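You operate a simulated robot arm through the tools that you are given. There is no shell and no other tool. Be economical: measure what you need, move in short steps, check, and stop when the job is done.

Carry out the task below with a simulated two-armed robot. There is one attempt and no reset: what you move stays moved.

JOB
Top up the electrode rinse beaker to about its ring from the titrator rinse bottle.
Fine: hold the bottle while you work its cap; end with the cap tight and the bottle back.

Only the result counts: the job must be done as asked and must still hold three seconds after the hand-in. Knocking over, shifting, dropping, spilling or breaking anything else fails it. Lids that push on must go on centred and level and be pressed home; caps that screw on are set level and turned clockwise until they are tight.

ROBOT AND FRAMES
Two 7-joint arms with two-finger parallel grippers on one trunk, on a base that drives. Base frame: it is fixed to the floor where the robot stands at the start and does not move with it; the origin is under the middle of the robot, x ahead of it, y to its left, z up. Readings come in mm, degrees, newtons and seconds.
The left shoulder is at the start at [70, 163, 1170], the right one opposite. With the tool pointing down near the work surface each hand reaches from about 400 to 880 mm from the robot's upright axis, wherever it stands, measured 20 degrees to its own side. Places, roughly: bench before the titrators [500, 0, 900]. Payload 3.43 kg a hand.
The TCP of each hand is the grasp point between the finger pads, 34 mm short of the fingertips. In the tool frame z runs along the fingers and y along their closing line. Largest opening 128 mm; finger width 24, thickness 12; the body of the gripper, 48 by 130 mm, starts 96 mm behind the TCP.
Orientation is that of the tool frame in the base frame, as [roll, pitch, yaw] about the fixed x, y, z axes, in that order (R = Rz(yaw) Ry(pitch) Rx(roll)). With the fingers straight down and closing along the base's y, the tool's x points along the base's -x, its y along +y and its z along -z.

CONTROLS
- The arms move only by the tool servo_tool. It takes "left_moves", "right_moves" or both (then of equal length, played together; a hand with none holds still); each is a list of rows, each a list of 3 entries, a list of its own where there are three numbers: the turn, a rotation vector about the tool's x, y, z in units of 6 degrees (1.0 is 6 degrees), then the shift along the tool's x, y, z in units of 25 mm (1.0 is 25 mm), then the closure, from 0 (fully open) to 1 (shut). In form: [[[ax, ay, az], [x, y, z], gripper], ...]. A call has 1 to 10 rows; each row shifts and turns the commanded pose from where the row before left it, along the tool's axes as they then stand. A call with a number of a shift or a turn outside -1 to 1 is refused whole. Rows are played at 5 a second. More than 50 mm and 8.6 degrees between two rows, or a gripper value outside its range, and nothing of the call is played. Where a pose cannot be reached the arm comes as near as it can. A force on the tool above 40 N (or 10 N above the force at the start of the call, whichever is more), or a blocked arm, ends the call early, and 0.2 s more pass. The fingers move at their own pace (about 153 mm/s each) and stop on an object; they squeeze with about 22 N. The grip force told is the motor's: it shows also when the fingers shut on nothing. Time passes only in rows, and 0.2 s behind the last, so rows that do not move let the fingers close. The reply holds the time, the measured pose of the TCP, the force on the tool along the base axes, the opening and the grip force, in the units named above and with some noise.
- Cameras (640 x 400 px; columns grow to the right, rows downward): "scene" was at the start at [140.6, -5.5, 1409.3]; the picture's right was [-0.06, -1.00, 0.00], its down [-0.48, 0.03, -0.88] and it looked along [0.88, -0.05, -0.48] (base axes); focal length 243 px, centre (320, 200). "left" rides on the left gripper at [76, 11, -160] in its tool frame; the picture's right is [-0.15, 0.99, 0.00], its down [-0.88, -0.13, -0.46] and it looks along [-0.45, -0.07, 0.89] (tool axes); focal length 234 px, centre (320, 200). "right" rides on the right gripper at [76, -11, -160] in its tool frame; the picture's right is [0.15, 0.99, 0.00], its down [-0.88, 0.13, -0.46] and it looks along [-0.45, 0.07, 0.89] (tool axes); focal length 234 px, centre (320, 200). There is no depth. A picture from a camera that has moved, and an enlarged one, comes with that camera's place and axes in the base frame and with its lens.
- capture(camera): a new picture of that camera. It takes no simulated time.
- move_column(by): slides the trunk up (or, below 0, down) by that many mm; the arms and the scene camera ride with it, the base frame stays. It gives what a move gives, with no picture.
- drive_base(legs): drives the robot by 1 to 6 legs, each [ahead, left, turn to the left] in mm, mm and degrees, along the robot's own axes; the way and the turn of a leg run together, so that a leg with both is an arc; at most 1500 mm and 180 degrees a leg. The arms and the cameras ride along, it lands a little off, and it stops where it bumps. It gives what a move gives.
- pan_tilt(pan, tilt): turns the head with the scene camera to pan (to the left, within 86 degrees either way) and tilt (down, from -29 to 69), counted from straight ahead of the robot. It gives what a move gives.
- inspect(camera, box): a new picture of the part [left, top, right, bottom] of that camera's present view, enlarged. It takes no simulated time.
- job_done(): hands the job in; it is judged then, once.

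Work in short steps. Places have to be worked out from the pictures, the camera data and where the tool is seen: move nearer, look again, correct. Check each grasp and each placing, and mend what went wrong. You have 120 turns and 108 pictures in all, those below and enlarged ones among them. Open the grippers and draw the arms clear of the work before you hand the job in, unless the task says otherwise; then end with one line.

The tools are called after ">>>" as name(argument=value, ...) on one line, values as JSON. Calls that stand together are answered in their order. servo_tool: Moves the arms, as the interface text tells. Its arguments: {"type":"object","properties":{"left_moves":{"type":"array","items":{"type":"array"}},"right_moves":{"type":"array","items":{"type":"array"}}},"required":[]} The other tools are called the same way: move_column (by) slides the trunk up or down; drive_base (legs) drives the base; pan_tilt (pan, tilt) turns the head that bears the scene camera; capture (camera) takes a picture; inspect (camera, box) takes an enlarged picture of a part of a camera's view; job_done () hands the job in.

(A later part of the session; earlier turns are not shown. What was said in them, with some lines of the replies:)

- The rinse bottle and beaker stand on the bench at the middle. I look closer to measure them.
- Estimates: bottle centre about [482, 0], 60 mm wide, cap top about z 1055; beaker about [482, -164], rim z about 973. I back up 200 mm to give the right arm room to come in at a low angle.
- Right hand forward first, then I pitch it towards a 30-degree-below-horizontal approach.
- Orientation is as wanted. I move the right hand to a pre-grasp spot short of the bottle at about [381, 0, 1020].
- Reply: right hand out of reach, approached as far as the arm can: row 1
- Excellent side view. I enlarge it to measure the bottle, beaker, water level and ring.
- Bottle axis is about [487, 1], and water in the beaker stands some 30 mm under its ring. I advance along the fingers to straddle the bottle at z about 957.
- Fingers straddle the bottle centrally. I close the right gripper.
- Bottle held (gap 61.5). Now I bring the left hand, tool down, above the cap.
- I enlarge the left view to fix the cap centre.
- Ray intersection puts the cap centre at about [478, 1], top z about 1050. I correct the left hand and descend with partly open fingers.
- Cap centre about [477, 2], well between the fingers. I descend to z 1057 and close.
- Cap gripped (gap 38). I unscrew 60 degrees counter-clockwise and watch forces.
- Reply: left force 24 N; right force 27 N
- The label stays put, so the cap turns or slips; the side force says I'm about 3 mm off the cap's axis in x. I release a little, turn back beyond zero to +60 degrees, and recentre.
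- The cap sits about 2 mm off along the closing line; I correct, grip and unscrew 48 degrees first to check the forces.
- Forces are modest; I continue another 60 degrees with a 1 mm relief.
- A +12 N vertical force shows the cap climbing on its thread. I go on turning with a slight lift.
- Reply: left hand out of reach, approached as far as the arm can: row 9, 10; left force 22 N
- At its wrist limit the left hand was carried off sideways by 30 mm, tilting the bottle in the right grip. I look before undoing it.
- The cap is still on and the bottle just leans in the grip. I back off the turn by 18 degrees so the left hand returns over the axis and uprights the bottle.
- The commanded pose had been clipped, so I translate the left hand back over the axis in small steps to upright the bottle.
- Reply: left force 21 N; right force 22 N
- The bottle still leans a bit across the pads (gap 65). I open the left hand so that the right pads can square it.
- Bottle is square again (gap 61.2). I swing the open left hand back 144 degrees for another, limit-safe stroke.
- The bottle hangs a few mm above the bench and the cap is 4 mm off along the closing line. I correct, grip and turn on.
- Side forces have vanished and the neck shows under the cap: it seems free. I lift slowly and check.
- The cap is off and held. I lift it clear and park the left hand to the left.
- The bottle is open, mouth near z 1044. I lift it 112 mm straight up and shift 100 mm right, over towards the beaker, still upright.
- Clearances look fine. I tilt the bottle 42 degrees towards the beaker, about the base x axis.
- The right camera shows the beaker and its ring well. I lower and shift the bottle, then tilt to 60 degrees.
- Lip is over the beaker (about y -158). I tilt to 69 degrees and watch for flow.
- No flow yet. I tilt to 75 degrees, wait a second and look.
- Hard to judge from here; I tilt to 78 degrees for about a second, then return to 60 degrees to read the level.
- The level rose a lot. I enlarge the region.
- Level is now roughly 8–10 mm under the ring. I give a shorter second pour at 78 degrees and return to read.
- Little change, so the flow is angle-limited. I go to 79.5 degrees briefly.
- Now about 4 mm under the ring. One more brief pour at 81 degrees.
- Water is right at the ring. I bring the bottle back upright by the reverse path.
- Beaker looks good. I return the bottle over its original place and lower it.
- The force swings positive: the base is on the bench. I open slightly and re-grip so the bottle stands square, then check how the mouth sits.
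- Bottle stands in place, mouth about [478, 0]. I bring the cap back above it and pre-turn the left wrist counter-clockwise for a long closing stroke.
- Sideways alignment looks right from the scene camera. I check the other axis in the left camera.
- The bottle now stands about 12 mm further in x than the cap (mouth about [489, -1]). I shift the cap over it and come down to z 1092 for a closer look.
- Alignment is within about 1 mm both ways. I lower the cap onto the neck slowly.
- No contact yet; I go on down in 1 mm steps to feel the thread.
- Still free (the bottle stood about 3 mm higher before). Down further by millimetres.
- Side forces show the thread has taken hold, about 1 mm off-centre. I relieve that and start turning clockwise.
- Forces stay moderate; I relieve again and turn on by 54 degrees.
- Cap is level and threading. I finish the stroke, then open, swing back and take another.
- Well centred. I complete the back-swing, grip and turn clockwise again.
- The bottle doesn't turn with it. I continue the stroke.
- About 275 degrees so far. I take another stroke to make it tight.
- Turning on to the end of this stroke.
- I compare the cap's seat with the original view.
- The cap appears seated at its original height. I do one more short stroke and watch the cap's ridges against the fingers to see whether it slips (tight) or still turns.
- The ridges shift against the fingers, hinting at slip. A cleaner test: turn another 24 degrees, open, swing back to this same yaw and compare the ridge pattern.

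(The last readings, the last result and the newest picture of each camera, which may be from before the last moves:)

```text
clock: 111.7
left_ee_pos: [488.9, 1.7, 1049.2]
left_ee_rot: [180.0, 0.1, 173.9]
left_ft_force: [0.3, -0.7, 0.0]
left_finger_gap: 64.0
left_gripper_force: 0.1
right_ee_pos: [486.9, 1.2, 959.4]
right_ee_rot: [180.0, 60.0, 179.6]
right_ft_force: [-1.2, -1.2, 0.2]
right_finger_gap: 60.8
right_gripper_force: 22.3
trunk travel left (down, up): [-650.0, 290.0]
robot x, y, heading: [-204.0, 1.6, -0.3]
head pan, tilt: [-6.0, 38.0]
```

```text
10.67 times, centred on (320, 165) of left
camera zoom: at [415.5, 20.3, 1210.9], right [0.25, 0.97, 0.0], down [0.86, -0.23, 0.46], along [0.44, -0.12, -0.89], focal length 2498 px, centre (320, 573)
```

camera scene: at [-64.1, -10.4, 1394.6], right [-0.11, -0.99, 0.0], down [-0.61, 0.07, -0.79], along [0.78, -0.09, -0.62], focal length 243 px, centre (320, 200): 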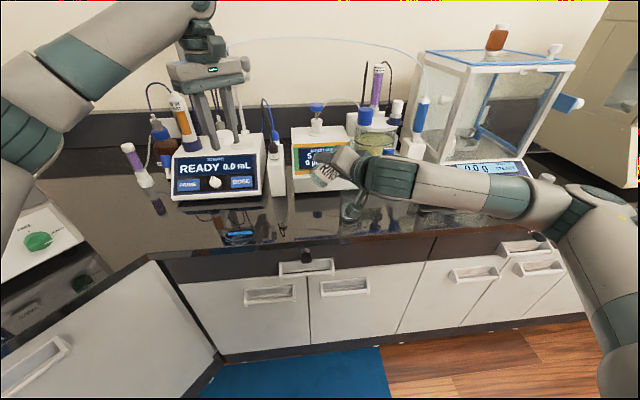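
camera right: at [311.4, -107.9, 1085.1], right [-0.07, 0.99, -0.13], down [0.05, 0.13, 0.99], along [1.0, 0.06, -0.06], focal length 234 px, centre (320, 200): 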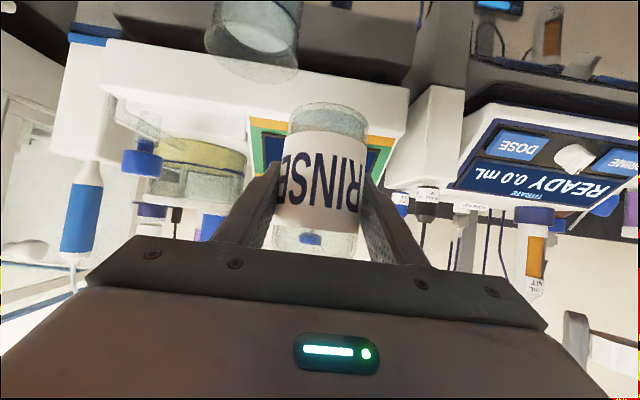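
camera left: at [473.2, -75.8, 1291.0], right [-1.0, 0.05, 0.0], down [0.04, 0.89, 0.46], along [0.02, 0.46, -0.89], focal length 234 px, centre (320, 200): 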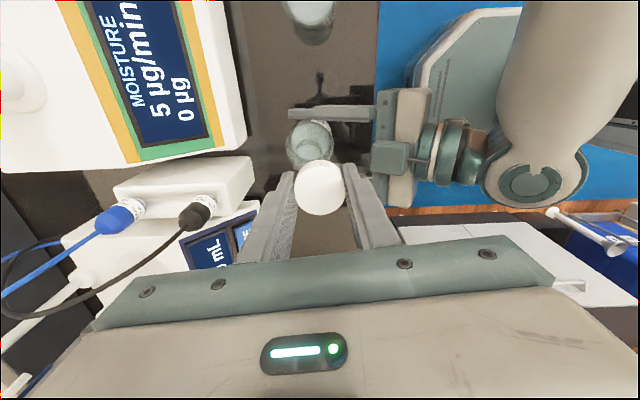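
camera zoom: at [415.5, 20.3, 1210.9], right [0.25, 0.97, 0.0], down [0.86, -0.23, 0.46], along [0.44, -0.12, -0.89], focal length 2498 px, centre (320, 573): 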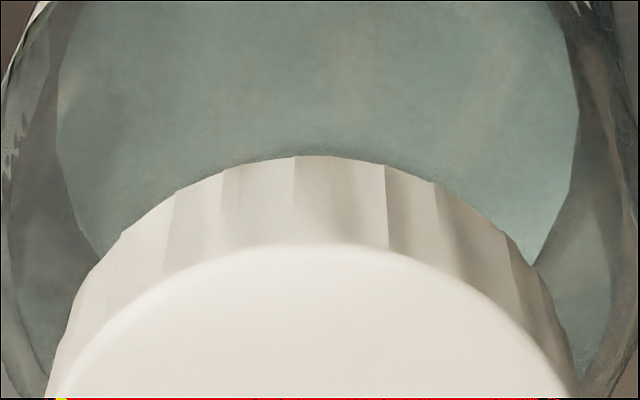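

Same pattern, so the cap no longer turns: it is tight. I raise the open left hand and draw it away to the left.

>>> servo_tool(left_moves=[[[0, 0, 0], [0, 0, -1], 0.4], [[0, 0, 0], [0, 0, -1], 0.4], [[0, 0, 0], [0, 0, -1], 0.4], [[0, 0, 0], [0, 0, -1], 0.4], [[0, 0, 0], [0, 0, -1], 0.4], [[0, 0, 0], [0, 1, -1], 0.2], [[0, 0, 0], [0.5, 1, 0], 0], [[0, 0, 0], [0.5, 1, 0], 0], [[0, 0, 0], [0.5, 1, 0], 0], [[0, 0, 0], [0.5, 1, 0], 0]])

>>> servo_tool(right_moves=[[[0, 0, 0], [-0.21, 0, -0.12], 1], [[0, 0, 0], [0.1, 0, -0.173], 1], [[0, 0, 0], [0.1, 0, -0.173], 1], [[0, 0, 0], [0.104, 0, 0.06], 1], [[0, 0, 0], [0.07, 0, 0.04], 1], [[0, 0, 0], [0, 0, 0], 1]])

>>> inspect(camera="scene", box=[230, 120, 390, 220])

```text
clock: 113.9
left_ee_pos: [452.7, 136.2, 1200.6]
left_ee_rot: [-179.9, 0.0, 173.6]
left_ft_force: [-0.3, -0.9, 1.6]
left_finger_gap: 128.0
left_gripper_force: 0.1
right_ee_pos: [486.3, 2.3, 958.2]
right_ee_rot: [-179.9, 60.0, 179.8]
right_ft_force: [-1.1, 0.1, 0.2]
right_finger_gap: 61.0
right_gripper_force: 22.1
trunk travel left (down, up): [-650.0, 290.0]
robot x, y, heading: [-200.9, -0.7, -0.4]
head pan, tilt: [-6.0, 38.0]
```

```text
clock: 115.3
left_ee_pos: [452.0, 134.5, 1201.2]
left_ee_rot: [179.9, -0.1, 173.8]
left_ft_force: [0.6, -0.2, 0.2]
left_finger_gap: 128.0
left_gripper_force: 0.0
right_ee_pos: [478.8, 1.0, 960.0]
right_ee_rot: [-179.9, 59.9, 179.8]
right_ft_force: [-0.5, 0.5, -3.6]
right_finger_gap: 61.1
right_gripper_force: 22.1
trunk travel left (down, up): [-650.0, 290.0]
robot x, y, heading: [-197.7, 1.5, -0.3]
head pan, tilt: [-6.0, 38.0]
```

```text
4.00 times, centred on (310, 170) of scene
camera zoom: at [-64.2, -9.6, 1394.6], right [-0.11, -0.99, 0.0], down [-0.61, 0.07, -0.79], along [0.78, -0.09, -0.62], focal length 973 px, centre (360, 320)
```

zoom: 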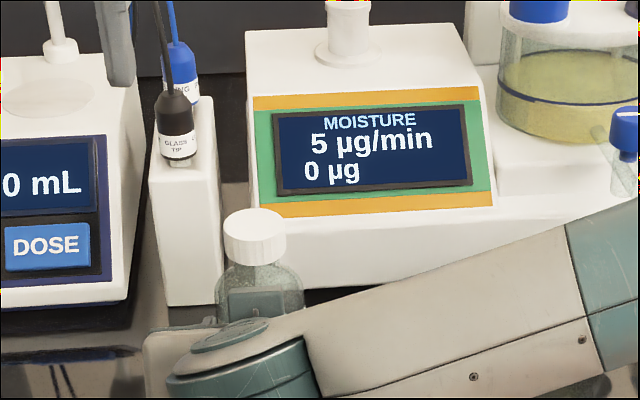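

Cap sits level. The bottle (now near its original spot) hangs about 1–2 mm up; I set it down.

>>> servo_tool(right_moves=[[[0, 0, 0], [0.026, 0, 0.015], 1], [[0, 0, 0], [0.026, 0, 0.015], 1], [[0, 0, 0], [0, 0, 0], 1]])

```text
clock: 116.1
left_ee_pos: [454.4, 134.2, 1201.9]
left_ee_rot: [-179.9, 0.0, 173.7]
left_ft_force: [0.0, -0.8, 0.0]
left_finger_gap: 128.0
left_gripper_force: 0.0
right_ee_pos: [478.2, 0.7, 958.9]
right_ee_rot: [179.8, 60.2, 179.6]
right_ft_force: [2.5, -1.0, 7.0]
right_finger_gap: 61.0
right_gripper_force: 22.2
trunk travel left (down, up): [-650.0, 290.0]
robot x, y, heading: [-201.2, 1.4, -0.3]
head pan, tilt: [-6.0, 38.0]
```

It is firmly on the bench. I open the right hand and back out along the fingers.

>>> servo_tool(right_moves=[[[0, 0, 0], [0, 0, 0], 0.4], [[0, 0, 0], [0, 0, 0], 0.2], [[0, 0, 0], [0, 0, 0], 0.1], [[0, 0, 0], [0, 0, -0.5], 0.1], [[0, 0, 0], [0, 0, -1], 0.1], [[0, 0, 0], [0, 0, -1], 0.1], [[0, 0, 0], [0, 0, -1], 0.1], [[0, 0, 0], [0, 0, -1], 0.1], [[0, 0, 0], [0, 0, -1], 0.1], [[0, 0, 0], [0, 0, 0], 0.1]])

>>> capture(camera="right")

>>> inspect(camera="scene", box=[250, 140, 410, 240])

```text
clock: 118.3
left_ee_pos: [452.9, 133.5, 1201.4]
left_ee_rot: [180.0, -0.1, 173.8]
left_ft_force: [0.3, -1.1, -1.3]
left_finger_gap: 127.9
left_gripper_force: 0.1
right_ee_pos: [359.0, 1.3, 1025.1]
right_ee_rot: [-180.0, 59.9, 179.7]
right_ft_force: [-0.2, -0.4, 0.1]
right_finger_gap: 115.2
right_gripper_force: 0.1
trunk travel left (down, up): [-650.0, 290.0]
robot x, y, heading: [-197.2, -0.8, -0.3]
head pan, tilt: [-6.0, 38.0]
```

```text
14 pictures are left
camera right: at [182.0, -9.3, 1039.8], right [-0.07, 0.99, -0.13], down [0.05, 0.13, 0.99], along [1.0, 0.06, -0.06], focal length 234 px, centre (320, 200)
```

right: 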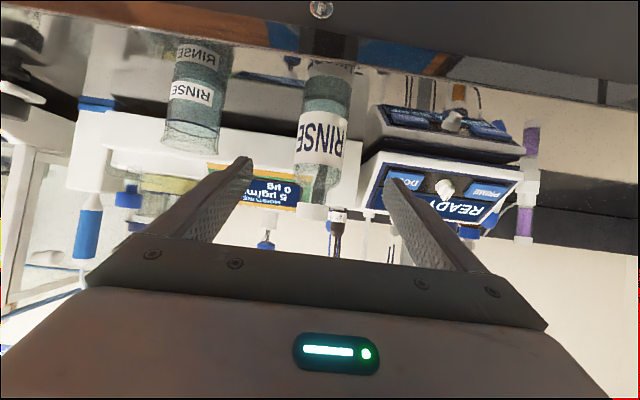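

```text
4.00 times, centred on (330, 190) of scene
camera zoom: at [-64.3, -9.9, 1394.6], right [-0.11, -0.99, 0.0], down [-0.61, 0.07, -0.79], along [0.78, -0.09, -0.62], focal length 973 px, centre (280, 240)
```

zoom: 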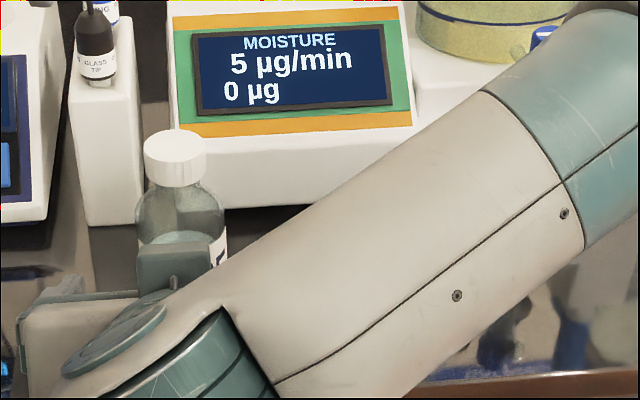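

The bottle stands upright, capped. I raise the right hand clear and take a final look.

>>> servo_tool(right_moves=[[[0, 0, 0], [-0.7, 0, -0.7], 0], [[0, 0, 0], [-0.8, 0, -0.5], 0], [[0, 0, 0], [-0.8, 0, -0.5], 0], [[0, 0, 0], [-0.8, 0, -0.5], 0], [[0, 0, 0], [-0.8, -0.6, -0.5], 0], [[0, 0, 0], [-0.8, -0.8, -0.5], 0], [[0, 0, 0], [-0.8, -0.8, -0.5], 0], [[0, 0, 0], [-0.8, -0.8, -0.5], 0], [[0, 0, 0], [0, -1, 0], 0], [[0, 0, 0], [0, -1, 0], 0]])

>>> capture(camera="scene")

>>> inspect(camera="scene", box=[260, 150, 400, 250])

```text
clock: 120.5
left_ee_pos: [452.2, 132.3, 1201.3]
left_ee_rot: [179.9, -0.1, 173.7]
left_ft_force: [-0.3, 0.7, 0.2]
left_finger_gap: 128.0
left_gripper_force: 0.1
right_ee_pos: [345.0, -128.7, 1217.9]
right_ee_rot: [179.9, 60.0, 179.6]
right_ft_force: [0.0, 0.2, -0.6]
right_finger_gap: 128.0
right_gripper_force: 0.0
trunk travel left (down, up): [-650.0, 290.0]
robot x, y, heading: [-201.6, 1.1, -0.2]
head pan, tilt: [-6.0, 38.0]
```

```text
12 pictures are left
camera scene: at [-65.1, -11.2, 1394.7], right [-0.11, -0.99, 0.0], down [-0.61, 0.07, -0.79], along [0.78, -0.09, -0.62], focal length 243 px, centre (320, 200)
```

scene: 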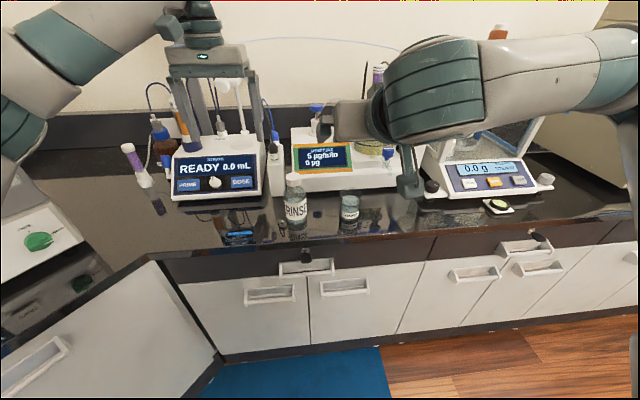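

```text
4.00 times, centred on (330, 200) of scene
camera zoom: at [-65.1, -11.2, 1394.7], right [-0.11, -0.99, 0.0], down [-0.61, 0.07, -0.79], along [0.78, -0.09, -0.62], focal length 973 px, centre (280, 200)
```

zoom: 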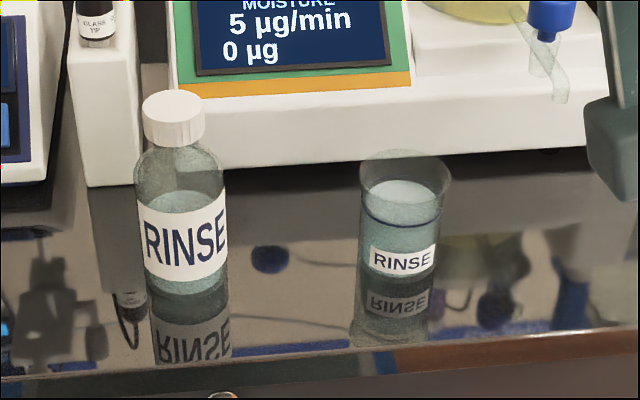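

The bottle is back at its place with the cap seated exactly as before, the water is at the ring, and both hands are clear. I hand in.

>>> job_done()

```text
The job is handed in.
```

The rinse beaker is topped up to its ring, and the rinse bottle is back at its spot with the cap screwed tight.
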